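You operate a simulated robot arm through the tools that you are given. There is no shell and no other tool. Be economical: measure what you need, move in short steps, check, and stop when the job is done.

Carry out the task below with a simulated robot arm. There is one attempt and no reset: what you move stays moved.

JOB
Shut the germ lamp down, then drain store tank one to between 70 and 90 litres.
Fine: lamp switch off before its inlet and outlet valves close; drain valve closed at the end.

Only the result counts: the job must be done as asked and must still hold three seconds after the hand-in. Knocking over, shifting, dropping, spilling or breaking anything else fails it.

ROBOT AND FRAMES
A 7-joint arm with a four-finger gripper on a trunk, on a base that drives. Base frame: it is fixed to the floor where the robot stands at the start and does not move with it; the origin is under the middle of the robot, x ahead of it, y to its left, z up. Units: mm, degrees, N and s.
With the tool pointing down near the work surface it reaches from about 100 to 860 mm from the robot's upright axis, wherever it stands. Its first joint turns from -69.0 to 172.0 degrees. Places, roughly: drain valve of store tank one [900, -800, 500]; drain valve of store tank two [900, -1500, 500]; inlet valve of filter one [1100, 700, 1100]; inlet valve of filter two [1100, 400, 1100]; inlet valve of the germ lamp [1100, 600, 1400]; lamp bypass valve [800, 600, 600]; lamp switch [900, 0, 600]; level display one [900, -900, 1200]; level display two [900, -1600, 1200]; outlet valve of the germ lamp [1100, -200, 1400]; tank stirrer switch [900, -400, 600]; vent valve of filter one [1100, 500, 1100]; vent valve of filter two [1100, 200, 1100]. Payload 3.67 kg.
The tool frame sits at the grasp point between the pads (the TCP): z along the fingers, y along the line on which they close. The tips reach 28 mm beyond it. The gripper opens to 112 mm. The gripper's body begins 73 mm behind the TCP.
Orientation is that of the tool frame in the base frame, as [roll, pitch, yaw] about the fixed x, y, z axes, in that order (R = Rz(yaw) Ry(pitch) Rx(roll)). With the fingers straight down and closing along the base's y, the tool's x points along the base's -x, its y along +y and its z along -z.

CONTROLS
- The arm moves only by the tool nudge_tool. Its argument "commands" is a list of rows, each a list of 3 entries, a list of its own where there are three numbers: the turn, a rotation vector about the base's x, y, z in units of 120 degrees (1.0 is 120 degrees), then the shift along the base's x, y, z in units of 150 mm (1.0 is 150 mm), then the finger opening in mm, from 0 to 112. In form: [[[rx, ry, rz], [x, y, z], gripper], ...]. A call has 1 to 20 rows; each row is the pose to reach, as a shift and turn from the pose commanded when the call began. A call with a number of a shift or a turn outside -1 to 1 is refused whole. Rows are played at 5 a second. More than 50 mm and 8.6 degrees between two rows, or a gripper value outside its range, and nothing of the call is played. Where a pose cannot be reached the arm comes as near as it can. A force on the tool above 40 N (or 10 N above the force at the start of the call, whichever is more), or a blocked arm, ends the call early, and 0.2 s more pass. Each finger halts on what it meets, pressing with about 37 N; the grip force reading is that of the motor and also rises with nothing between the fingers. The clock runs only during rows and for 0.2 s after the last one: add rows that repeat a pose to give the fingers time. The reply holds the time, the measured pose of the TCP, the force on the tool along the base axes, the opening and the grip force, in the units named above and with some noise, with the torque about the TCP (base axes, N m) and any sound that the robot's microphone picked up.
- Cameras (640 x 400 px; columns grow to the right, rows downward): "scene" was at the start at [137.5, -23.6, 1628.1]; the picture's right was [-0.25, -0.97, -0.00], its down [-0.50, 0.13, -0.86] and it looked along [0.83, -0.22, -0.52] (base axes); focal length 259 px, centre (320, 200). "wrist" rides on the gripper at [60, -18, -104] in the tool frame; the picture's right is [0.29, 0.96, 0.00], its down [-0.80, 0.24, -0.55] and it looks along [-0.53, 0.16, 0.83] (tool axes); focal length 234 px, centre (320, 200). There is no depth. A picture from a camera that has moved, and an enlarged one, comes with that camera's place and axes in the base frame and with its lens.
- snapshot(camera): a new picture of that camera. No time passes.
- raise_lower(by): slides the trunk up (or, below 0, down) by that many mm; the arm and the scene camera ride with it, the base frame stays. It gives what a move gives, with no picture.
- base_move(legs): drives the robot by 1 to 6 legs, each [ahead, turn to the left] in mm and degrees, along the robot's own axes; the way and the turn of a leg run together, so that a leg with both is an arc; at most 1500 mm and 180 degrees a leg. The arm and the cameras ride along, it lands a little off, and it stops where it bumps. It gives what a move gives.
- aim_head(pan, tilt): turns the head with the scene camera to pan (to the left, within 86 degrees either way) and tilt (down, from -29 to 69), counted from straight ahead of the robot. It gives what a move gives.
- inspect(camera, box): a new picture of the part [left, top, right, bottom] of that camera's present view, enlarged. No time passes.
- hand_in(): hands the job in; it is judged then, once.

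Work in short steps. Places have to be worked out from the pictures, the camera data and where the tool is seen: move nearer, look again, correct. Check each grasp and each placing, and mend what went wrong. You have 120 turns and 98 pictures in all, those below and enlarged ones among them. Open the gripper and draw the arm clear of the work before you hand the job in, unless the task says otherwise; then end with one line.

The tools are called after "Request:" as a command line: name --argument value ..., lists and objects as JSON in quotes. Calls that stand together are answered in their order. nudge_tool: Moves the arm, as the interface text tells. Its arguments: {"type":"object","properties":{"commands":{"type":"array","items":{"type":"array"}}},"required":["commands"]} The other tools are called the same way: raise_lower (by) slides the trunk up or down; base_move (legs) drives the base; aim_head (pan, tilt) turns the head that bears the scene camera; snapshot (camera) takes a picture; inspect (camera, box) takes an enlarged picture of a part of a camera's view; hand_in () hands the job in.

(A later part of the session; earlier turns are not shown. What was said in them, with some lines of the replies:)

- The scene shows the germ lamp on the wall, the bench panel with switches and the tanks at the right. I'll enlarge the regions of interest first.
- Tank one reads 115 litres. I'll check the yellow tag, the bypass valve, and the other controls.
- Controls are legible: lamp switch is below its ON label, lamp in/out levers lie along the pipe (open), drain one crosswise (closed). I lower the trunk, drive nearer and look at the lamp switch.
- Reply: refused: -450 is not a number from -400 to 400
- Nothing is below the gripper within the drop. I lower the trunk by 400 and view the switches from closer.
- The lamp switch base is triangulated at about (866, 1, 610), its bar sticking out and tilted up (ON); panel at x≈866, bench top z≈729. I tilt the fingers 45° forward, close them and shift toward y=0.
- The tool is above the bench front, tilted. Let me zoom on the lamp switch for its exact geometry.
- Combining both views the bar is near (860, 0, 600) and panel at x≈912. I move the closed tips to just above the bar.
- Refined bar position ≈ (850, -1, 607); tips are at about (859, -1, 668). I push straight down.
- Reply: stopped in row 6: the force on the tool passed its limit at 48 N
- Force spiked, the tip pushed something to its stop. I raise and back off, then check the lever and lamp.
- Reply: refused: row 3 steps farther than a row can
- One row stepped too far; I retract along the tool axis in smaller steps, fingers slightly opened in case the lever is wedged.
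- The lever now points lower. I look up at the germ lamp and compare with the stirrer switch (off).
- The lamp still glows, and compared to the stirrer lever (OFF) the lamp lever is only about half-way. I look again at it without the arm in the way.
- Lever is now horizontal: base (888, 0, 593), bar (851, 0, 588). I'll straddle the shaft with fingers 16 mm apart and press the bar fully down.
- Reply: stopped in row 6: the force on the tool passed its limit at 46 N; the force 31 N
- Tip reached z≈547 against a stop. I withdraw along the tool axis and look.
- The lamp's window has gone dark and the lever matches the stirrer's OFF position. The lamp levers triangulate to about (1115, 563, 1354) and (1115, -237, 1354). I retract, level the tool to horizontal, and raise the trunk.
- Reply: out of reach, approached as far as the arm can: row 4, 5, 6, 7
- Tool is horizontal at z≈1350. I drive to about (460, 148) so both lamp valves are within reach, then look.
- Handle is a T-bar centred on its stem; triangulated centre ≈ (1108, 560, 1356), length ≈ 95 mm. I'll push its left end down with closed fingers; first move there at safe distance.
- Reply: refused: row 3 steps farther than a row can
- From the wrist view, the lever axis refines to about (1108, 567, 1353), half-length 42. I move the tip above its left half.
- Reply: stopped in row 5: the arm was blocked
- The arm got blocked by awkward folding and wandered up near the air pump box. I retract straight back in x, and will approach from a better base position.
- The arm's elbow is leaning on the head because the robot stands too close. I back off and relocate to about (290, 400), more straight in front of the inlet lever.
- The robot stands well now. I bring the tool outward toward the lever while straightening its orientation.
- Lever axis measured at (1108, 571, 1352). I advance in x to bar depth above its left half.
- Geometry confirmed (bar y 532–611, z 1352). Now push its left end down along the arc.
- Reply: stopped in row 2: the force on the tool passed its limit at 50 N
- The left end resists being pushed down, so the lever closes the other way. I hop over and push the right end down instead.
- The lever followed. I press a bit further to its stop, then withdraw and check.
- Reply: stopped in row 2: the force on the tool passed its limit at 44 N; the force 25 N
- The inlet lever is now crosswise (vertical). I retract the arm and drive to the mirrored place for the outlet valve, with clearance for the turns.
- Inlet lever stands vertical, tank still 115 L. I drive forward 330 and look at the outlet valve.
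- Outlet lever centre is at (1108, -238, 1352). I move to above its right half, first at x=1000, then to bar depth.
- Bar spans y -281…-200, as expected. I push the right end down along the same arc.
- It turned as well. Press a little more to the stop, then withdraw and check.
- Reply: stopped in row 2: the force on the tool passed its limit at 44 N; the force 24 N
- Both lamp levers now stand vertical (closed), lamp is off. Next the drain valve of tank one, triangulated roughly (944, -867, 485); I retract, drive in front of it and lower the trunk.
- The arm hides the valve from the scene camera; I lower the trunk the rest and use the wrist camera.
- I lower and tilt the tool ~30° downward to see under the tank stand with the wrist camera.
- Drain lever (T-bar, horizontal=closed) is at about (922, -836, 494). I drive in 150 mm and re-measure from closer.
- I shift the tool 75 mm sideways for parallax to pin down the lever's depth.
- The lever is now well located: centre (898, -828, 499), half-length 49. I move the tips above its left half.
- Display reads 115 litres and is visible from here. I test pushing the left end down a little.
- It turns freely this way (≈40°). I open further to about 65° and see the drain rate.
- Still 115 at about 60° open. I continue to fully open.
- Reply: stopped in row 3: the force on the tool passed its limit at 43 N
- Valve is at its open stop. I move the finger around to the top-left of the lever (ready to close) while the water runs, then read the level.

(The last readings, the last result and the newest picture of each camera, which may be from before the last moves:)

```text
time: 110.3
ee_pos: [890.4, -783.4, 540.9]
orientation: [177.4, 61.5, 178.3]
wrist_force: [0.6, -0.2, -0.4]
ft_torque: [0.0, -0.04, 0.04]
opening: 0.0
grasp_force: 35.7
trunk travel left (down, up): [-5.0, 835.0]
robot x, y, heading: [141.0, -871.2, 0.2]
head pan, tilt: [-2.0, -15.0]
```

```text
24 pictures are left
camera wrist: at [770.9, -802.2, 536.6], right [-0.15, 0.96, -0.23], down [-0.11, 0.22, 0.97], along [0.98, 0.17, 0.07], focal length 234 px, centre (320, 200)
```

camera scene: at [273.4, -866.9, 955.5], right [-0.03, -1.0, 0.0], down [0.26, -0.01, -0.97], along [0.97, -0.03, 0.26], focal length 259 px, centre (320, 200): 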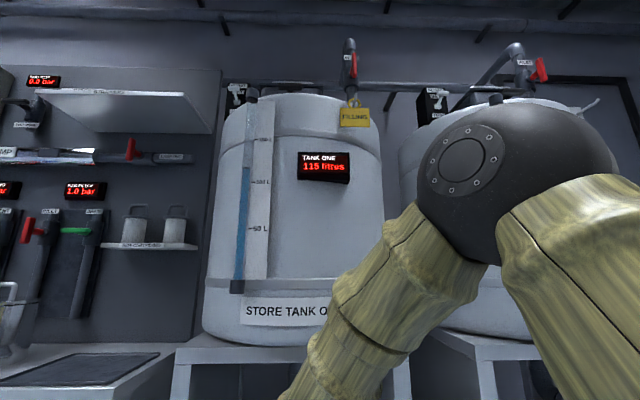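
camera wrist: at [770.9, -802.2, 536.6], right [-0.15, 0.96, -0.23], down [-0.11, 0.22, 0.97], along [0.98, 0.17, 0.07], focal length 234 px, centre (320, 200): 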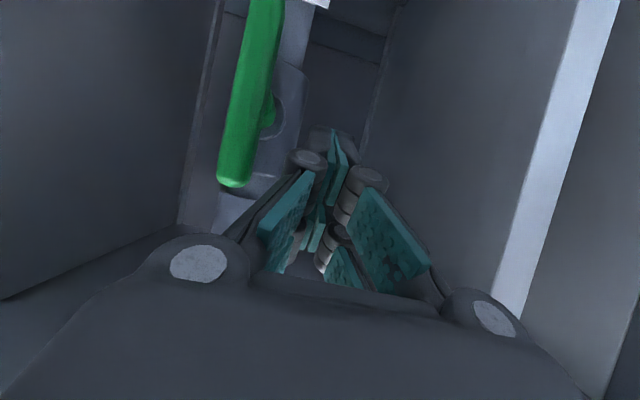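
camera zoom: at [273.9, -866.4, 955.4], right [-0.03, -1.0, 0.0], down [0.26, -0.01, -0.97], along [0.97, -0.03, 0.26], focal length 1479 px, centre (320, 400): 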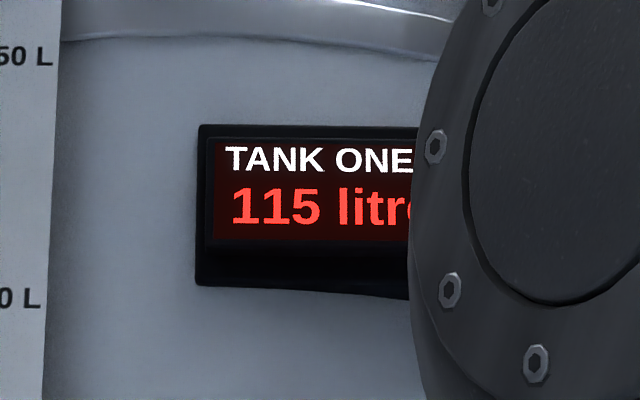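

Lever is along the pipe (open). I wait 3 s to measure the rate.

Request:
nudge_tool --commands '[[[0, 0, 0], [0, 0, 0], 0], [[0, 0, 0], [0, 0, 0], 0], [[0, 0, 0], [0, 0, 0], 0], [[0, 0, 0], [0, 0, 0], 0], [[0, 0, 0], [0, 0, 0], 0], [[0, 0, 0], [0, 0, 0], 0], [[0, 0, 0], [0, 0, 0], 0], [[0, 0, 0], [0, 0, 0], 0], [[0, 0, 0], [0, 0, 0], 0], [[0, 0, 0], [0, 0, 0], 0], [[0, 0, 0], [0, 0, 0], 0], [[0, 0, 0], [0, 0, 0], 0], [[0, 0, 0], [0, 0, 0], 0], [[0, 0, 0], [0, 0, 0], 0], [[0, 0, 0], [0, 0, 0], 0]]'

Request:
snapshot --camera "scene"

```text
time: 113.5
ee_pos: [890.6, -783.1, 541.0]
orientation: [177.3, 61.6, 178.1]
wrist_force: [0.2, -0.3, 0.9]
ft_torque: [0.03, -0.01, -0.02]
opening: 0.1
grasp_force: 35.5
trunk travel left (down, up): [-5.0, 835.0]
robot x, y, heading: [140.3, -865.9, 0.4]
head pan, tilt: [-2.0, -15.0]
```

```text
23 pictures are left
camera scene: at [273.4, -866.3, 955.5], right [-0.03, -1.0, 0.0], down [0.26, -0.01, -0.97], along [0.97, -0.03, 0.26], focal length 259 px, centre (320, 200)
```

scene: 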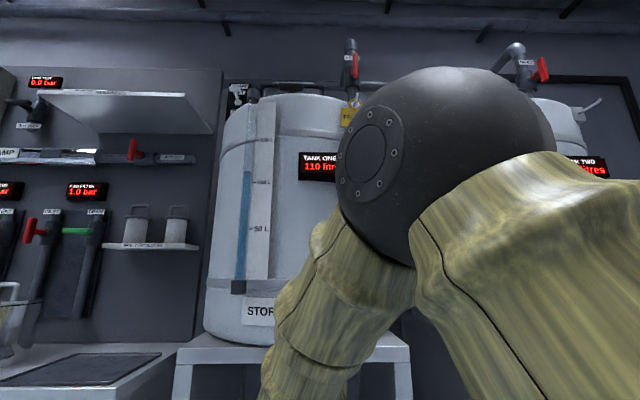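

Level 110 L at 113.5 s: about 1.3 L/s. I wait about 8.4 s more, then check.

Request:
nudge_tool --commands '[[[0, 0, 0], [0, 0, 0], 0], [[0, 0, 0], [0, 0, 0], 0], [[0, 0, 0], [0, 0, 0], 0], [[0, 0, 0], [0, 0, 0], 0], [[0, 0, 0], [0, 0, 0], 0], [[0, 0, 0], [0, 0, 0], 0], [[0, 0, 0], [0, 0, 0], 0], [[0, 0, 0], [0, 0, 0], 0], [[0, 0, 0], [0, 0, 0], 0], [[0, 0, 0], [0, 0, 0], 0], [[0, 0, 0], [0, 0, 0], 0], [[0, 0, 0], [0, 0, 0], 0], [[0, 0, 0], [0, 0, 0], 0], [[0, 0, 0], [0, 0, 0], 0], [[0, 0, 0], [0, 0, 0], 0], [[0, 0, 0], [0, 0, 0], 0], [[0, 0, 0], [0, 0, 0], 0], [[0, 0, 0], [0, 0, 0], 0], [[0, 0, 0], [0, 0, 0], 0], [[0, 0, 0], [0, 0, 0], 0]]'

Request:
nudge_tool --commands '[[[0, 0, 0], [0, 0, 0], 0], [[0, 0, 0], [0, 0, 0], 0], [[0, 0, 0], [0, 0, 0], 0], [[0, 0, 0], [0, 0, 0], 0], [[0, 0, 0], [0, 0, 0], 0], [[0, 0, 0], [0, 0, 0], 0], [[0, 0, 0], [0, 0, 0], 0], [[0, 0, 0], [0, 0, 0], 0], [[0, 0, 0], [0, 0, 0], 0], [[0, 0, 0], [0, 0, 0], 0], [[0, 0, 0], [0, 0, 0], 0], [[0, 0, 0], [0, 0, 0], 0], [[0, 0, 0], [0, 0, 0], 0], [[0, 0, 0], [0, 0, 0], 0], [[0, 0, 0], [0, 0, 0], 0], [[0, 0, 0], [0, 0, 0], 0], [[0, 0, 0], [0, 0, 0], 0], [[0, 0, 0], [0, 0, 0], 0], [[0, 0, 0], [0, 0, 0], 0], [[0, 0, 0], [0, 0, 0], 0]]'

Request:
inspect --camera "scene" --box '[210, 90, 350, 310]'

```text
time: 117.7
ee_pos: [889.6, -783.5, 541.5]
orientation: [177.4, 61.6, 178.2]
wrist_force: [0.2, -0.1, 0.5]
ft_torque: [0.01, -0.05, -0.02]
opening: 0.1
grasp_force: 35.8
trunk travel left (down, up): [-5.0, 835.0]
robot x, y, heading: [143.9, -863.6, 0.3]
head pan, tilt: [-2.0, -15.0]
```

```text
time: 121.9
ee_pos: [890.4, -783.1, 542.4]
orientation: [177.4, 61.7, 178.2]
wrist_force: [0.9, -0.4, 0.2]
ft_torque: [0.01, 0.0, 0.0]
opening: 0.0
grasp_force: 36.0
trunk travel left (down, up): [-5.0, 835.0]
robot x, y, heading: [143.8, -865.1, -0.1]
head pan, tilt: [-2.0, -15.0]
```

```text
1.82 times, centred on (280, 200) of scene
camera zoom: at [273.4, -866.3, 955.5], right [-0.03, -1.0, 0.0], down [0.26, -0.01, -0.97], along [0.97, -0.03, 0.26], focal length 471 px, centre (393, 200)
```

zoom: 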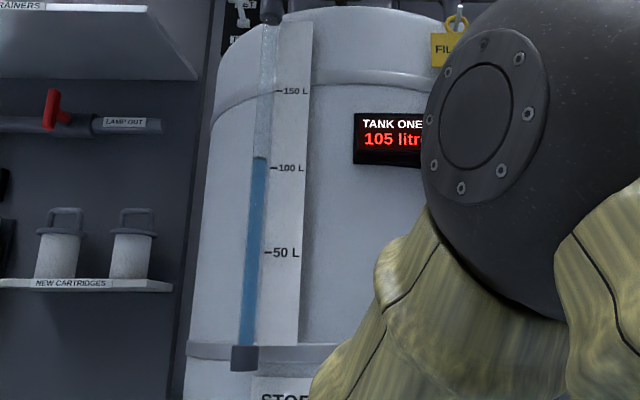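

Level now about 105 L. I wait about 12.6 s more.

Request:
nudge_tool --commands '[[[0, 0, 0], [0, 0, 0], 0], [[0, 0, 0], [0, 0, 0], 0], [[0, 0, 0], [0, 0, 0], 0], [[0, 0, 0], [0, 0, 0], 0], [[0, 0, 0], [0, 0, 0], 0], [[0, 0, 0], [0, 0, 0], 0], [[0, 0, 0], [0, 0, 0], 0], [[0, 0, 0], [0, 0, 0], 0], [[0, 0, 0], [0, 0, 0], 0], [[0, 0, 0], [0, 0, 0], 0], [[0, 0, 0], [0, 0, 0], 0], [[0, 0, 0], [0, 0, 0], 0], [[0, 0, 0], [0, 0, 0], 0], [[0, 0, 0], [0, 0, 0], 0], [[0, 0, 0], [0, 0, 0], 0], [[0, 0, 0], [0, 0, 0], 0], [[0, 0, 0], [0, 0, 0], 0], [[0, 0, 0], [0, 0, 0], 0], [[0, 0, 0], [0, 0, 0], 0], [[0, 0, 0], [0, 0, 0], 0]]'

Request:
nudge_tool --commands '[[[0, 0, 0], [0, 0, 0], 0], [[0, 0, 0], [0, 0, 0], 0], [[0, 0, 0], [0, 0, 0], 0], [[0, 0, 0], [0, 0, 0], 0], [[0, 0, 0], [0, 0, 0], 0], [[0, 0, 0], [0, 0, 0], 0], [[0, 0, 0], [0, 0, 0], 0], [[0, 0, 0], [0, 0, 0], 0], [[0, 0, 0], [0, 0, 0], 0], [[0, 0, 0], [0, 0, 0], 0], [[0, 0, 0], [0, 0, 0], 0], [[0, 0, 0], [0, 0, 0], 0], [[0, 0, 0], [0, 0, 0], 0], [[0, 0, 0], [0, 0, 0], 0], [[0, 0, 0], [0, 0, 0], 0], [[0, 0, 0], [0, 0, 0], 0], [[0, 0, 0], [0, 0, 0], 0], [[0, 0, 0], [0, 0, 0], 0], [[0, 0, 0], [0, 0, 0], 0], [[0, 0, 0], [0, 0, 0], 0]]'

Request:
nudge_tool --commands '[[[0, 0, 0], [0, 0, 0], 0], [[0, 0, 0], [0, 0, 0], 0], [[0, 0, 0], [0, 0, 0], 0], [[0, 0, 0], [0, 0, 0], 0], [[0, 0, 0], [0, 0, 0], 0], [[0, 0, 0], [0, 0, 0], 0], [[0, 0, 0], [0, 0, 0], 0], [[0, 0, 0], [0, 0, 0], 0], [[0, 0, 0], [0, 0, 0], 0], [[0, 0, 0], [0, 0, 0], 0], [[0, 0, 0], [0, 0, 0], 0], [[0, 0, 0], [0, 0, 0], 0], [[0, 0, 0], [0, 0, 0], 0], [[0, 0, 0], [0, 0, 0], 0], [[0, 0, 0], [0, 0, 0], 0], [[0, 0, 0], [0, 0, 0], 0], [[0, 0, 0], [0, 0, 0], 0], [[0, 0, 0], [0, 0, 0], 0], [[0, 0, 0], [0, 0, 0], 0], [[0, 0, 0], [0, 0, 0], 0]]'

Request:
inspect --camera "scene" --box '[210, 90, 350, 310]'

```text
time: 126.1
ee_pos: [889.6, -783.5, 542.5]
orientation: [177.5, 61.6, 178.2]
wrist_force: [-0.8, 0.5, -1.0]
ft_torque: [0.02, 0.01, -0.03]
opening: 0.0
grasp_force: 35.5
trunk travel left (down, up): [-5.0, 835.0]
robot x, y, heading: [142.9, -863.5, 0.3]
head pan, tilt: [-2.0, -15.0]
```

```text
time: 130.3
ee_pos: [889.1, -783.6, 540.2]
orientation: [177.4, 61.6, 178.3]
wrist_force: [-0.3, -0.2, 0.3]
ft_torque: [0.04, 0.0, -0.02]
opening: 0.1
grasp_force: 35.4
trunk travel left (down, up): [-5.0, 835.0]
robot x, y, heading: [140.4, -866.0, -0.0]
head pan, tilt: [-2.0, -15.0]
```

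```text
time: 134.5
ee_pos: [889.6, -783.4, 541.2]
orientation: [177.4, 61.6, 178.2]
wrist_force: [0.4, 0.6, -0.6]
ft_torque: [-0.04, -0.02, -0.04]
opening: 0.3
grasp_force: 35.8
trunk travel left (down, up): [-5.0, 835.0]
robot x, y, heading: [142.1, -863.4, -0.0]
head pan, tilt: [-2.0, -15.0]
```

```text
1.82 times, centred on (280, 200) of scene
camera zoom: at [273.4, -866.3, 955.5], right [-0.03, -1.0, 0.0], down [0.26, -0.01, -0.97], along [0.97, -0.03, 0.26], focal length 471 px, centre (393, 200)
```

zoom: 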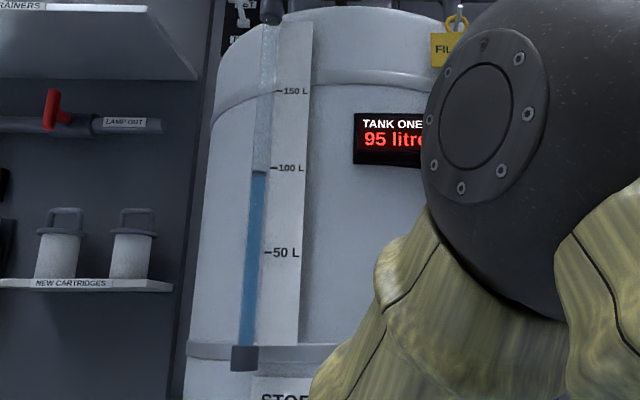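

About 96 L, rate ≈0.8 L/s. Wait ~16.8 s more for roughly 82–83 L.

Request:
nudge_tool --commands '[[[0, 0, 0], [0, 0, 0], 0], [[0, 0, 0], [0, 0, 0], 0], [[0, 0, 0], [0, 0, 0], 0], [[0, 0, 0], [0, 0, 0], 0], [[0, 0, 0], [0, 0, 0], 0], [[0, 0, 0], [0, 0, 0], 0], [[0, 0, 0], [0, 0, 0], 0], [[0, 0, 0], [0, 0, 0], 0], [[0, 0, 0], [0, 0, 0], 0], [[0, 0, 0], [0, 0, 0], 0], [[0, 0, 0], [0, 0, 0], 0], [[0, 0, 0], [0, 0, 0], 0], [[0, 0, 0], [0, 0, 0], 0], [[0, 0, 0], [0, 0, 0], 0], [[0, 0, 0], [0, 0, 0], 0], [[0, 0, 0], [0, 0, 0], 0], [[0, 0, 0], [0, 0, 0], 0], [[0, 0, 0], [0, 0, 0], 0], [[0, 0, 0], [0, 0, 0], 0], [[0, 0, 0], [0, 0, 0], 0]]'

Request:
nudge_tool --commands '[[[0, 0, 0], [0, 0, 0], 0], [[0, 0, 0], [0, 0, 0], 0], [[0, 0, 0], [0, 0, 0], 0], [[0, 0, 0], [0, 0, 0], 0], [[0, 0, 0], [0, 0, 0], 0], [[0, 0, 0], [0, 0, 0], 0], [[0, 0, 0], [0, 0, 0], 0], [[0, 0, 0], [0, 0, 0], 0], [[0, 0, 0], [0, 0, 0], 0], [[0, 0, 0], [0, 0, 0], 0], [[0, 0, 0], [0, 0, 0], 0], [[0, 0, 0], [0, 0, 0], 0], [[0, 0, 0], [0, 0, 0], 0], [[0, 0, 0], [0, 0, 0], 0], [[0, 0, 0], [0, 0, 0], 0], [[0, 0, 0], [0, 0, 0], 0], [[0, 0, 0], [0, 0, 0], 0], [[0, 0, 0], [0, 0, 0], 0], [[0, 0, 0], [0, 0, 0], 0], [[0, 0, 0], [0, 0, 0], 0]]'

Request:
nudge_tool --commands '[[[0, 0, 0], [0, 0, 0], 0], [[0, 0, 0], [0, 0, 0], 0], [[0, 0, 0], [0, 0, 0], 0], [[0, 0, 0], [0, 0, 0], 0], [[0, 0, 0], [0, 0, 0], 0], [[0, 0, 0], [0, 0, 0], 0], [[0, 0, 0], [0, 0, 0], 0], [[0, 0, 0], [0, 0, 0], 0], [[0, 0, 0], [0, 0, 0], 0], [[0, 0, 0], [0, 0, 0], 0], [[0, 0, 0], [0, 0, 0], 0], [[0, 0, 0], [0, 0, 0], 0], [[0, 0, 0], [0, 0, 0], 0], [[0, 0, 0], [0, 0, 0], 0], [[0, 0, 0], [0, 0, 0], 0], [[0, 0, 0], [0, 0, 0], 0], [[0, 0, 0], [0, 0, 0], 0], [[0, 0, 0], [0, 0, 0], 0], [[0, 0, 0], [0, 0, 0], 0], [[0, 0, 0], [0, 0, 0], 0]]'

Request:
inspect --camera "scene" --box '[210, 90, 350, 310]'

```text
time: 138.7
ee_pos: [889.7, -783.2, 541.2]
orientation: [177.5, 61.5, 178.3]
wrist_force: [0.2, 1.1, -0.5]
ft_torque: [-0.02, 0.0, 0.02]
opening: 0.1
grasp_force: 35.7
trunk travel left (down, up): [-5.0, 835.0]
robot x, y, heading: [142.7, -862.6, 0.2]
head pan, tilt: [-2.0, -15.0]
```

```text
time: 142.9
ee_pos: [889.7, -782.6, 541.1]
orientation: [177.4, 61.6, 178.3]
wrist_force: [0.4, 0.4, 0.0]
ft_torque: [0.0, -0.02, -0.04]
opening: 0.1
grasp_force: 36.0
trunk travel left (down, up): [-5.0, 835.0]
robot x, y, heading: [139.6, -860.2, -0.1]
head pan, tilt: [-2.0, -15.0]
```

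```text
time: 147.1
ee_pos: [889.4, -783.2, 540.9]
orientation: [177.4, 61.6, 178.2]
wrist_force: [-0.2, -0.3, -0.7]
ft_torque: [-0.01, -0.03, 0.01]
opening: 0.2
grasp_force: 35.4
trunk travel left (down, up): [-5.0, 835.0]
robot x, y, heading: [144.1, -863.1, 0.3]
head pan, tilt: [-2.0, -15.0]
```

```text
1.82 times, centred on (280, 200) of scene
camera zoom: at [273.4, -866.3, 955.5], right [-0.03, -1.0, 0.0], down [0.26, -0.01, -0.97], along [0.97, -0.03, 0.26], focal length 471 px, centre (393, 200)
```

zoom: 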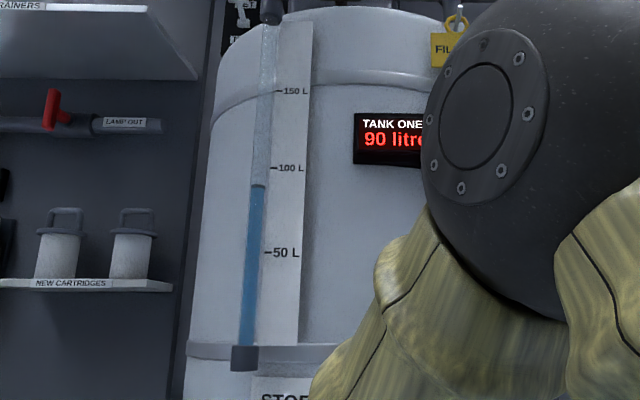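

About 89 L. Wait another 12.6 s for ≈81 L.

Request:
nudge_tool --commands '[[[0, 0, 0], [0, 0, 0], 0], [[0, 0, 0], [0, 0, 0], 0], [[0, 0, 0], [0, 0, 0], 0], [[0, 0, 0], [0, 0, 0], 0], [[0, 0, 0], [0, 0, 0], 0], [[0, 0, 0], [0, 0, 0], 0], [[0, 0, 0], [0, 0, 0], 0], [[0, 0, 0], [0, 0, 0], 0], [[0, 0, 0], [0, 0, 0], 0], [[0, 0, 0], [0, 0, 0], 0], [[0, 0, 0], [0, 0, 0], 0], [[0, 0, 0], [0, 0, 0], 0], [[0, 0, 0], [0, 0, 0], 0], [[0, 0, 0], [0, 0, 0], 0], [[0, 0, 0], [0, 0, 0], 0], [[0, 0, 0], [0, 0, 0], 0], [[0, 0, 0], [0, 0, 0], 0], [[0, 0, 0], [0, 0, 0], 0], [[0, 0, 0], [0, 0, 0], 0], [[0, 0, 0], [0, 0, 0], 0]]'

Request:
nudge_tool --commands '[[[0, 0, 0], [0, 0, 0], 0], [[0, 0, 0], [0, 0, 0], 0], [[0, 0, 0], [0, 0, 0], 0], [[0, 0, 0], [0, 0, 0], 0], [[0, 0, 0], [0, 0, 0], 0], [[0, 0, 0], [0, 0, 0], 0], [[0, 0, 0], [0, 0, 0], 0], [[0, 0, 0], [0, 0, 0], 0], [[0, 0, 0], [0, 0, 0], 0], [[0, 0, 0], [0, 0, 0], 0], [[0, 0, 0], [0, 0, 0], 0], [[0, 0, 0], [0, 0, 0], 0], [[0, 0, 0], [0, 0, 0], 0], [[0, 0, 0], [0, 0, 0], 0], [[0, 0, 0], [0, 0, 0], 0], [[0, 0, 0], [0, 0, 0], 0], [[0, 0, 0], [0, 0, 0], 0], [[0, 0, 0], [0, 0, 0], 0], [[0, 0, 0], [0, 0, 0], 0], [[0, 0, 0], [0, 0, 0], 0]]'

Request:
inspect --camera "scene" --box '[210, 90, 350, 310]'

```text
time: 151.3
ee_pos: [889.7, -783.6, 542.0]
orientation: [177.4, 61.6, 178.2]
wrist_force: [-0.5, -1.0, -0.1]
ft_torque: [-0.02, -0.03, -0.01]
opening: 0.0
grasp_force: 36.1
trunk travel left (down, up): [-5.0, 835.0]
robot x, y, heading: [143.3, -864.0, 0.3]
head pan, tilt: [-2.0, -15.0]
```

```text
time: 155.5
ee_pos: [889.8, -783.3, 540.7]
orientation: [177.4, 61.5, 178.2]
wrist_force: [-0.3, -0.7, -0.2]
ft_torque: [0.0, 0.01, -0.01]
opening: 0.0
grasp_force: 35.9
trunk travel left (down, up): [-5.0, 835.0]
robot x, y, heading: [142.9, -863.4, 0.2]
head pan, tilt: [-2.0, -15.0]
```

```text
1.82 times, centred on (280, 200) of scene
camera zoom: at [273.4, -866.3, 955.5], right [-0.03, -1.0, 0.0], down [0.26, -0.01, -0.97], along [0.97, -0.03, 0.26], focal length 471 px, centre (393, 200)
```

zoom: 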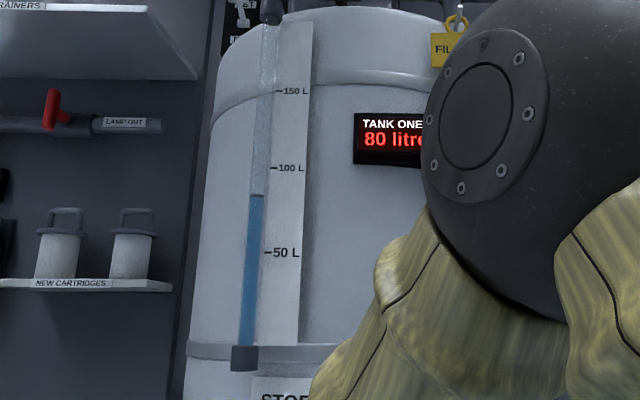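

About 82 L — time to close: I push the top end of the lever to the right and down along its arc.

Request:
nudge_tool --commands '[[[0, 0, 0], [0, -0.15, 0.007], 0], [[0, 0, 0], [0, -0.242, 0.042], 0], [[0, 0, 0], [0, -0.339, 0.045], 0], [[0, 0, 0], [0, -0.431, 0.013], 0], [[0, 0, 0], [0, -0.509, -0.047], 0], [[0, 0, 0], [0, -0.538, -0.087], 0], [[0, 0, 0], [0, -0.54, -0.12], 0]]'

Request:
snapshot --camera "wrist"

Request:
inspect --camera "scene" --box '[210, 90, 350, 310]'

```text
time: 156.8
ee_pos: [892.0, -858.1, 541.5]
orientation: [177.1, 62.5, 178.1]
wrist_force: [-5.5, -0.1, 17.6]
ft_torque: [-0.06, -0.05, 0.03]
opening: 0.3
grasp_force: 35.2
trunk travel left (down, up): [-5.0, 835.0]
robot x, y, heading: [143.4, -864.8, 0.5]
head pan, tilt: [-2.0, -15.0]
stopped in row 6: the force on the tool passed its limit at 51 N (the readings are from after the stop); the commanded pose is now the measured one
```

```text
18 pictures are left
camera wrist: at [773.4, -876.8, 535.5], right [-0.15, 0.96, -0.23], down [-0.13, 0.22, 0.97], along [0.98, 0.17, 0.09], focal length 234 px, centre (320, 200)
```

wrist: 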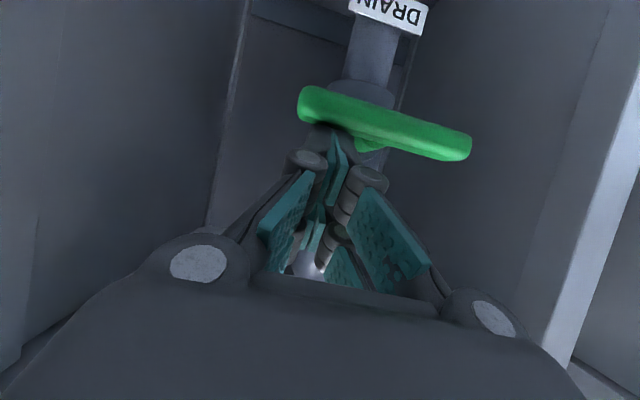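

```text
1.82 times, centred on (280, 200) of scene
camera zoom: at [272.2, -866.1, 955.8], right [-0.03, -1.0, 0.0], down [0.26, -0.01, -0.97], along [0.97, -0.03, 0.26], focal length 471 px, centre (393, 200)
```

zoom: 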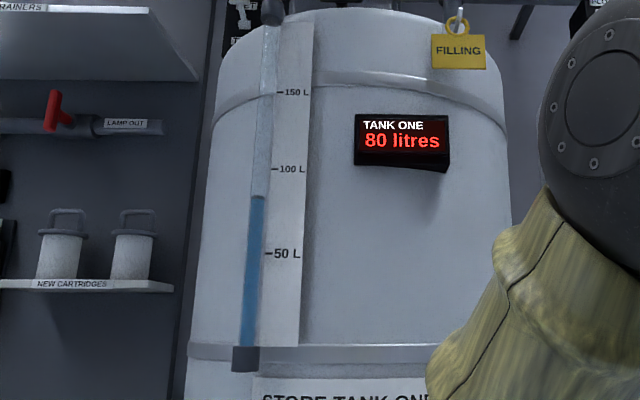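

The lever hit its closed stop and lies horizontal again; level 80 L. I lift off and withdraw, then re-check.

Request:
nudge_tool --commands '[[[0, 0, 0], [-0.05, 0, 0.12], 0], [[0, 0, 0], [-0.3, 0, 0.15], 0], [[0, 0, 0], [-0.6, 0, 0.2], 20], [[0, 0, 0], [-0.85, 0, 0.2], 40], [[0, 0, 0], [-1, 0, 0.2], 60], [[0, 0, 0], [-1, 0, 0.2], 60]]'

Request:
snapshot --camera "wrist"

Request:
base_move --legs '[[-250, 0]]'

Request:
aim_head --pan 15 --tilt -10

Request:
snapshot --camera "scene"

```text
time: 158.2
ee_pos: [744.1, -858.6, 569.4]
orientation: [177.3, 62.1, 178.2]
wrist_force: [-0.6, -1.0, -0.6]
ft_torque: [-0.01, 0.01, 0.02]
opening: 59.9
grasp_force: 0.1
trunk travel left (down, up): [-5.0, 835.0]
robot x, y, heading: [141.1, -863.3, 0.3]
head pan, tilt: [-2.0, -15.0]
```

```text
16 pictures are left
camera wrist: at [625.3, -878.1, 564.2], right [-0.15, 0.96, -0.23], down [-0.12, 0.22, 0.97], along [0.98, 0.17, 0.08], focal length 234 px, centre (320, 200)
```

wrist: 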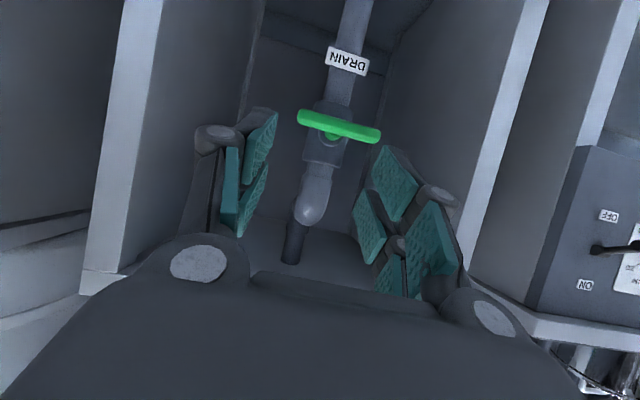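

```text
time: 160.1
ee_pos: [486.7, -860.9, 570.0]
orientation: [177.1, 62.2, 178.0]
wrist_force: [-0.3, -0.2, -0.2]
ft_torque: [0.01, -0.03, 0.01]
opening: 60.2
grasp_force: 0.1
trunk travel left (down, up): [-5.0, 835.0]
robot x, y, heading: [-117.3, -863.7, 0.1]
head pan, tilt: [-2.0, -15.0]
```

```text
time: 160.9
ee_pos: [484.9, -861.8, 568.8]
orientation: [177.2, 62.2, 178.1]
wrist_force: [0.6, -0.6, -0.2]
ft_torque: [0.02, 0.01, 0.04]
opening: 60.3
grasp_force: 0.1
trunk travel left (down, up): [-5.0, 835.0]
robot x, y, heading: [-116.8, -862.7, 0.2]
head pan, tilt: [15.0, -10.0]
```

```text
15 pictures are left
camera scene: at [15.6, -843.1, 948.4], right [0.26, -0.97, 0.0], down [0.17, 0.05, -0.98], along [0.95, 0.26, 0.17], focal length 259 px, centre (320, 200)
```

scene: 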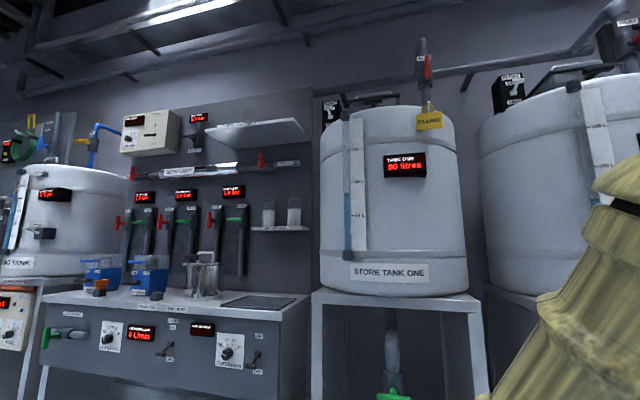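

The arm is clear of the work; I check the panel, lamp valves and level enlarged once more.

Request:
inspect --camera "scene" --box '[90, 100, 310, 240]'

Request:
inspect --camera "scene" --box '[40, 290, 300, 400]'

Request:
inspect --camera "scene" --box '[310, 130, 480, 240]'

```text
2.86 times, centred on (200, 170) of scene
camera zoom: at [15.6, -843.1, 948.4], right [0.26, -0.97, 0.0], down [0.17, 0.05, -0.98], along [0.95, 0.26, 0.17], focal length 740 px, centre (663, 286)
```

zoom: 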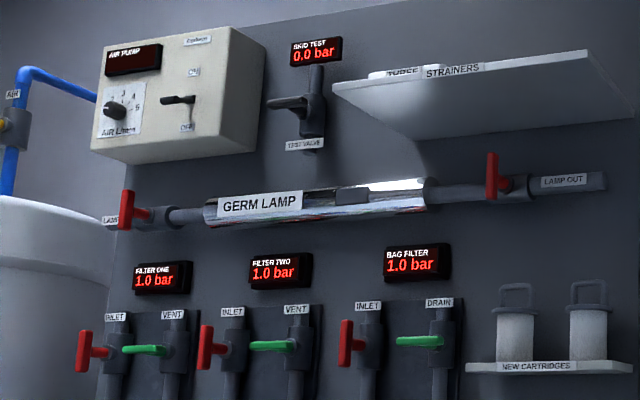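

```text
2.46 times, centred on (170, 345) of scene
camera zoom: at [15.6, -843.1, 948.4], right [0.26, -0.97, 0.0], down [0.17, 0.05, -0.98], along [0.95, 0.26, 0.17], focal length 637 px, centre (689, -157)
```

zoom: 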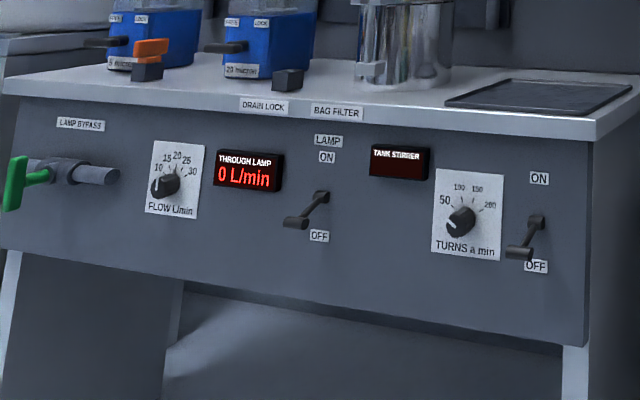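

```text
3.64 times, centred on (395, 185) of scene
camera zoom: at [15.6, -843.1, 948.4], right [0.26, -0.97, 0.0], down [0.17, 0.05, -0.98], along [0.95, 0.26, 0.17], focal length 941 px, centre (47, 254)
```

zoom: 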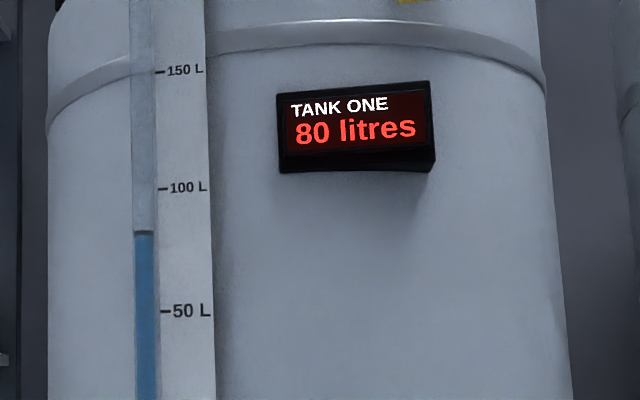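

Everything checks out: lamp off, both lamp valves crosswise, flow 0 L/min, drain closed, level steady at 80 litres, arm clear. I hand in.

Request:
hand_in

```text
The job is handed in.
```

The germ lamp is shut down: its switch went off first, then the inlet and outlet valves were closed. Store tank one is drained to a steady 80 litres with its drain valve closed.
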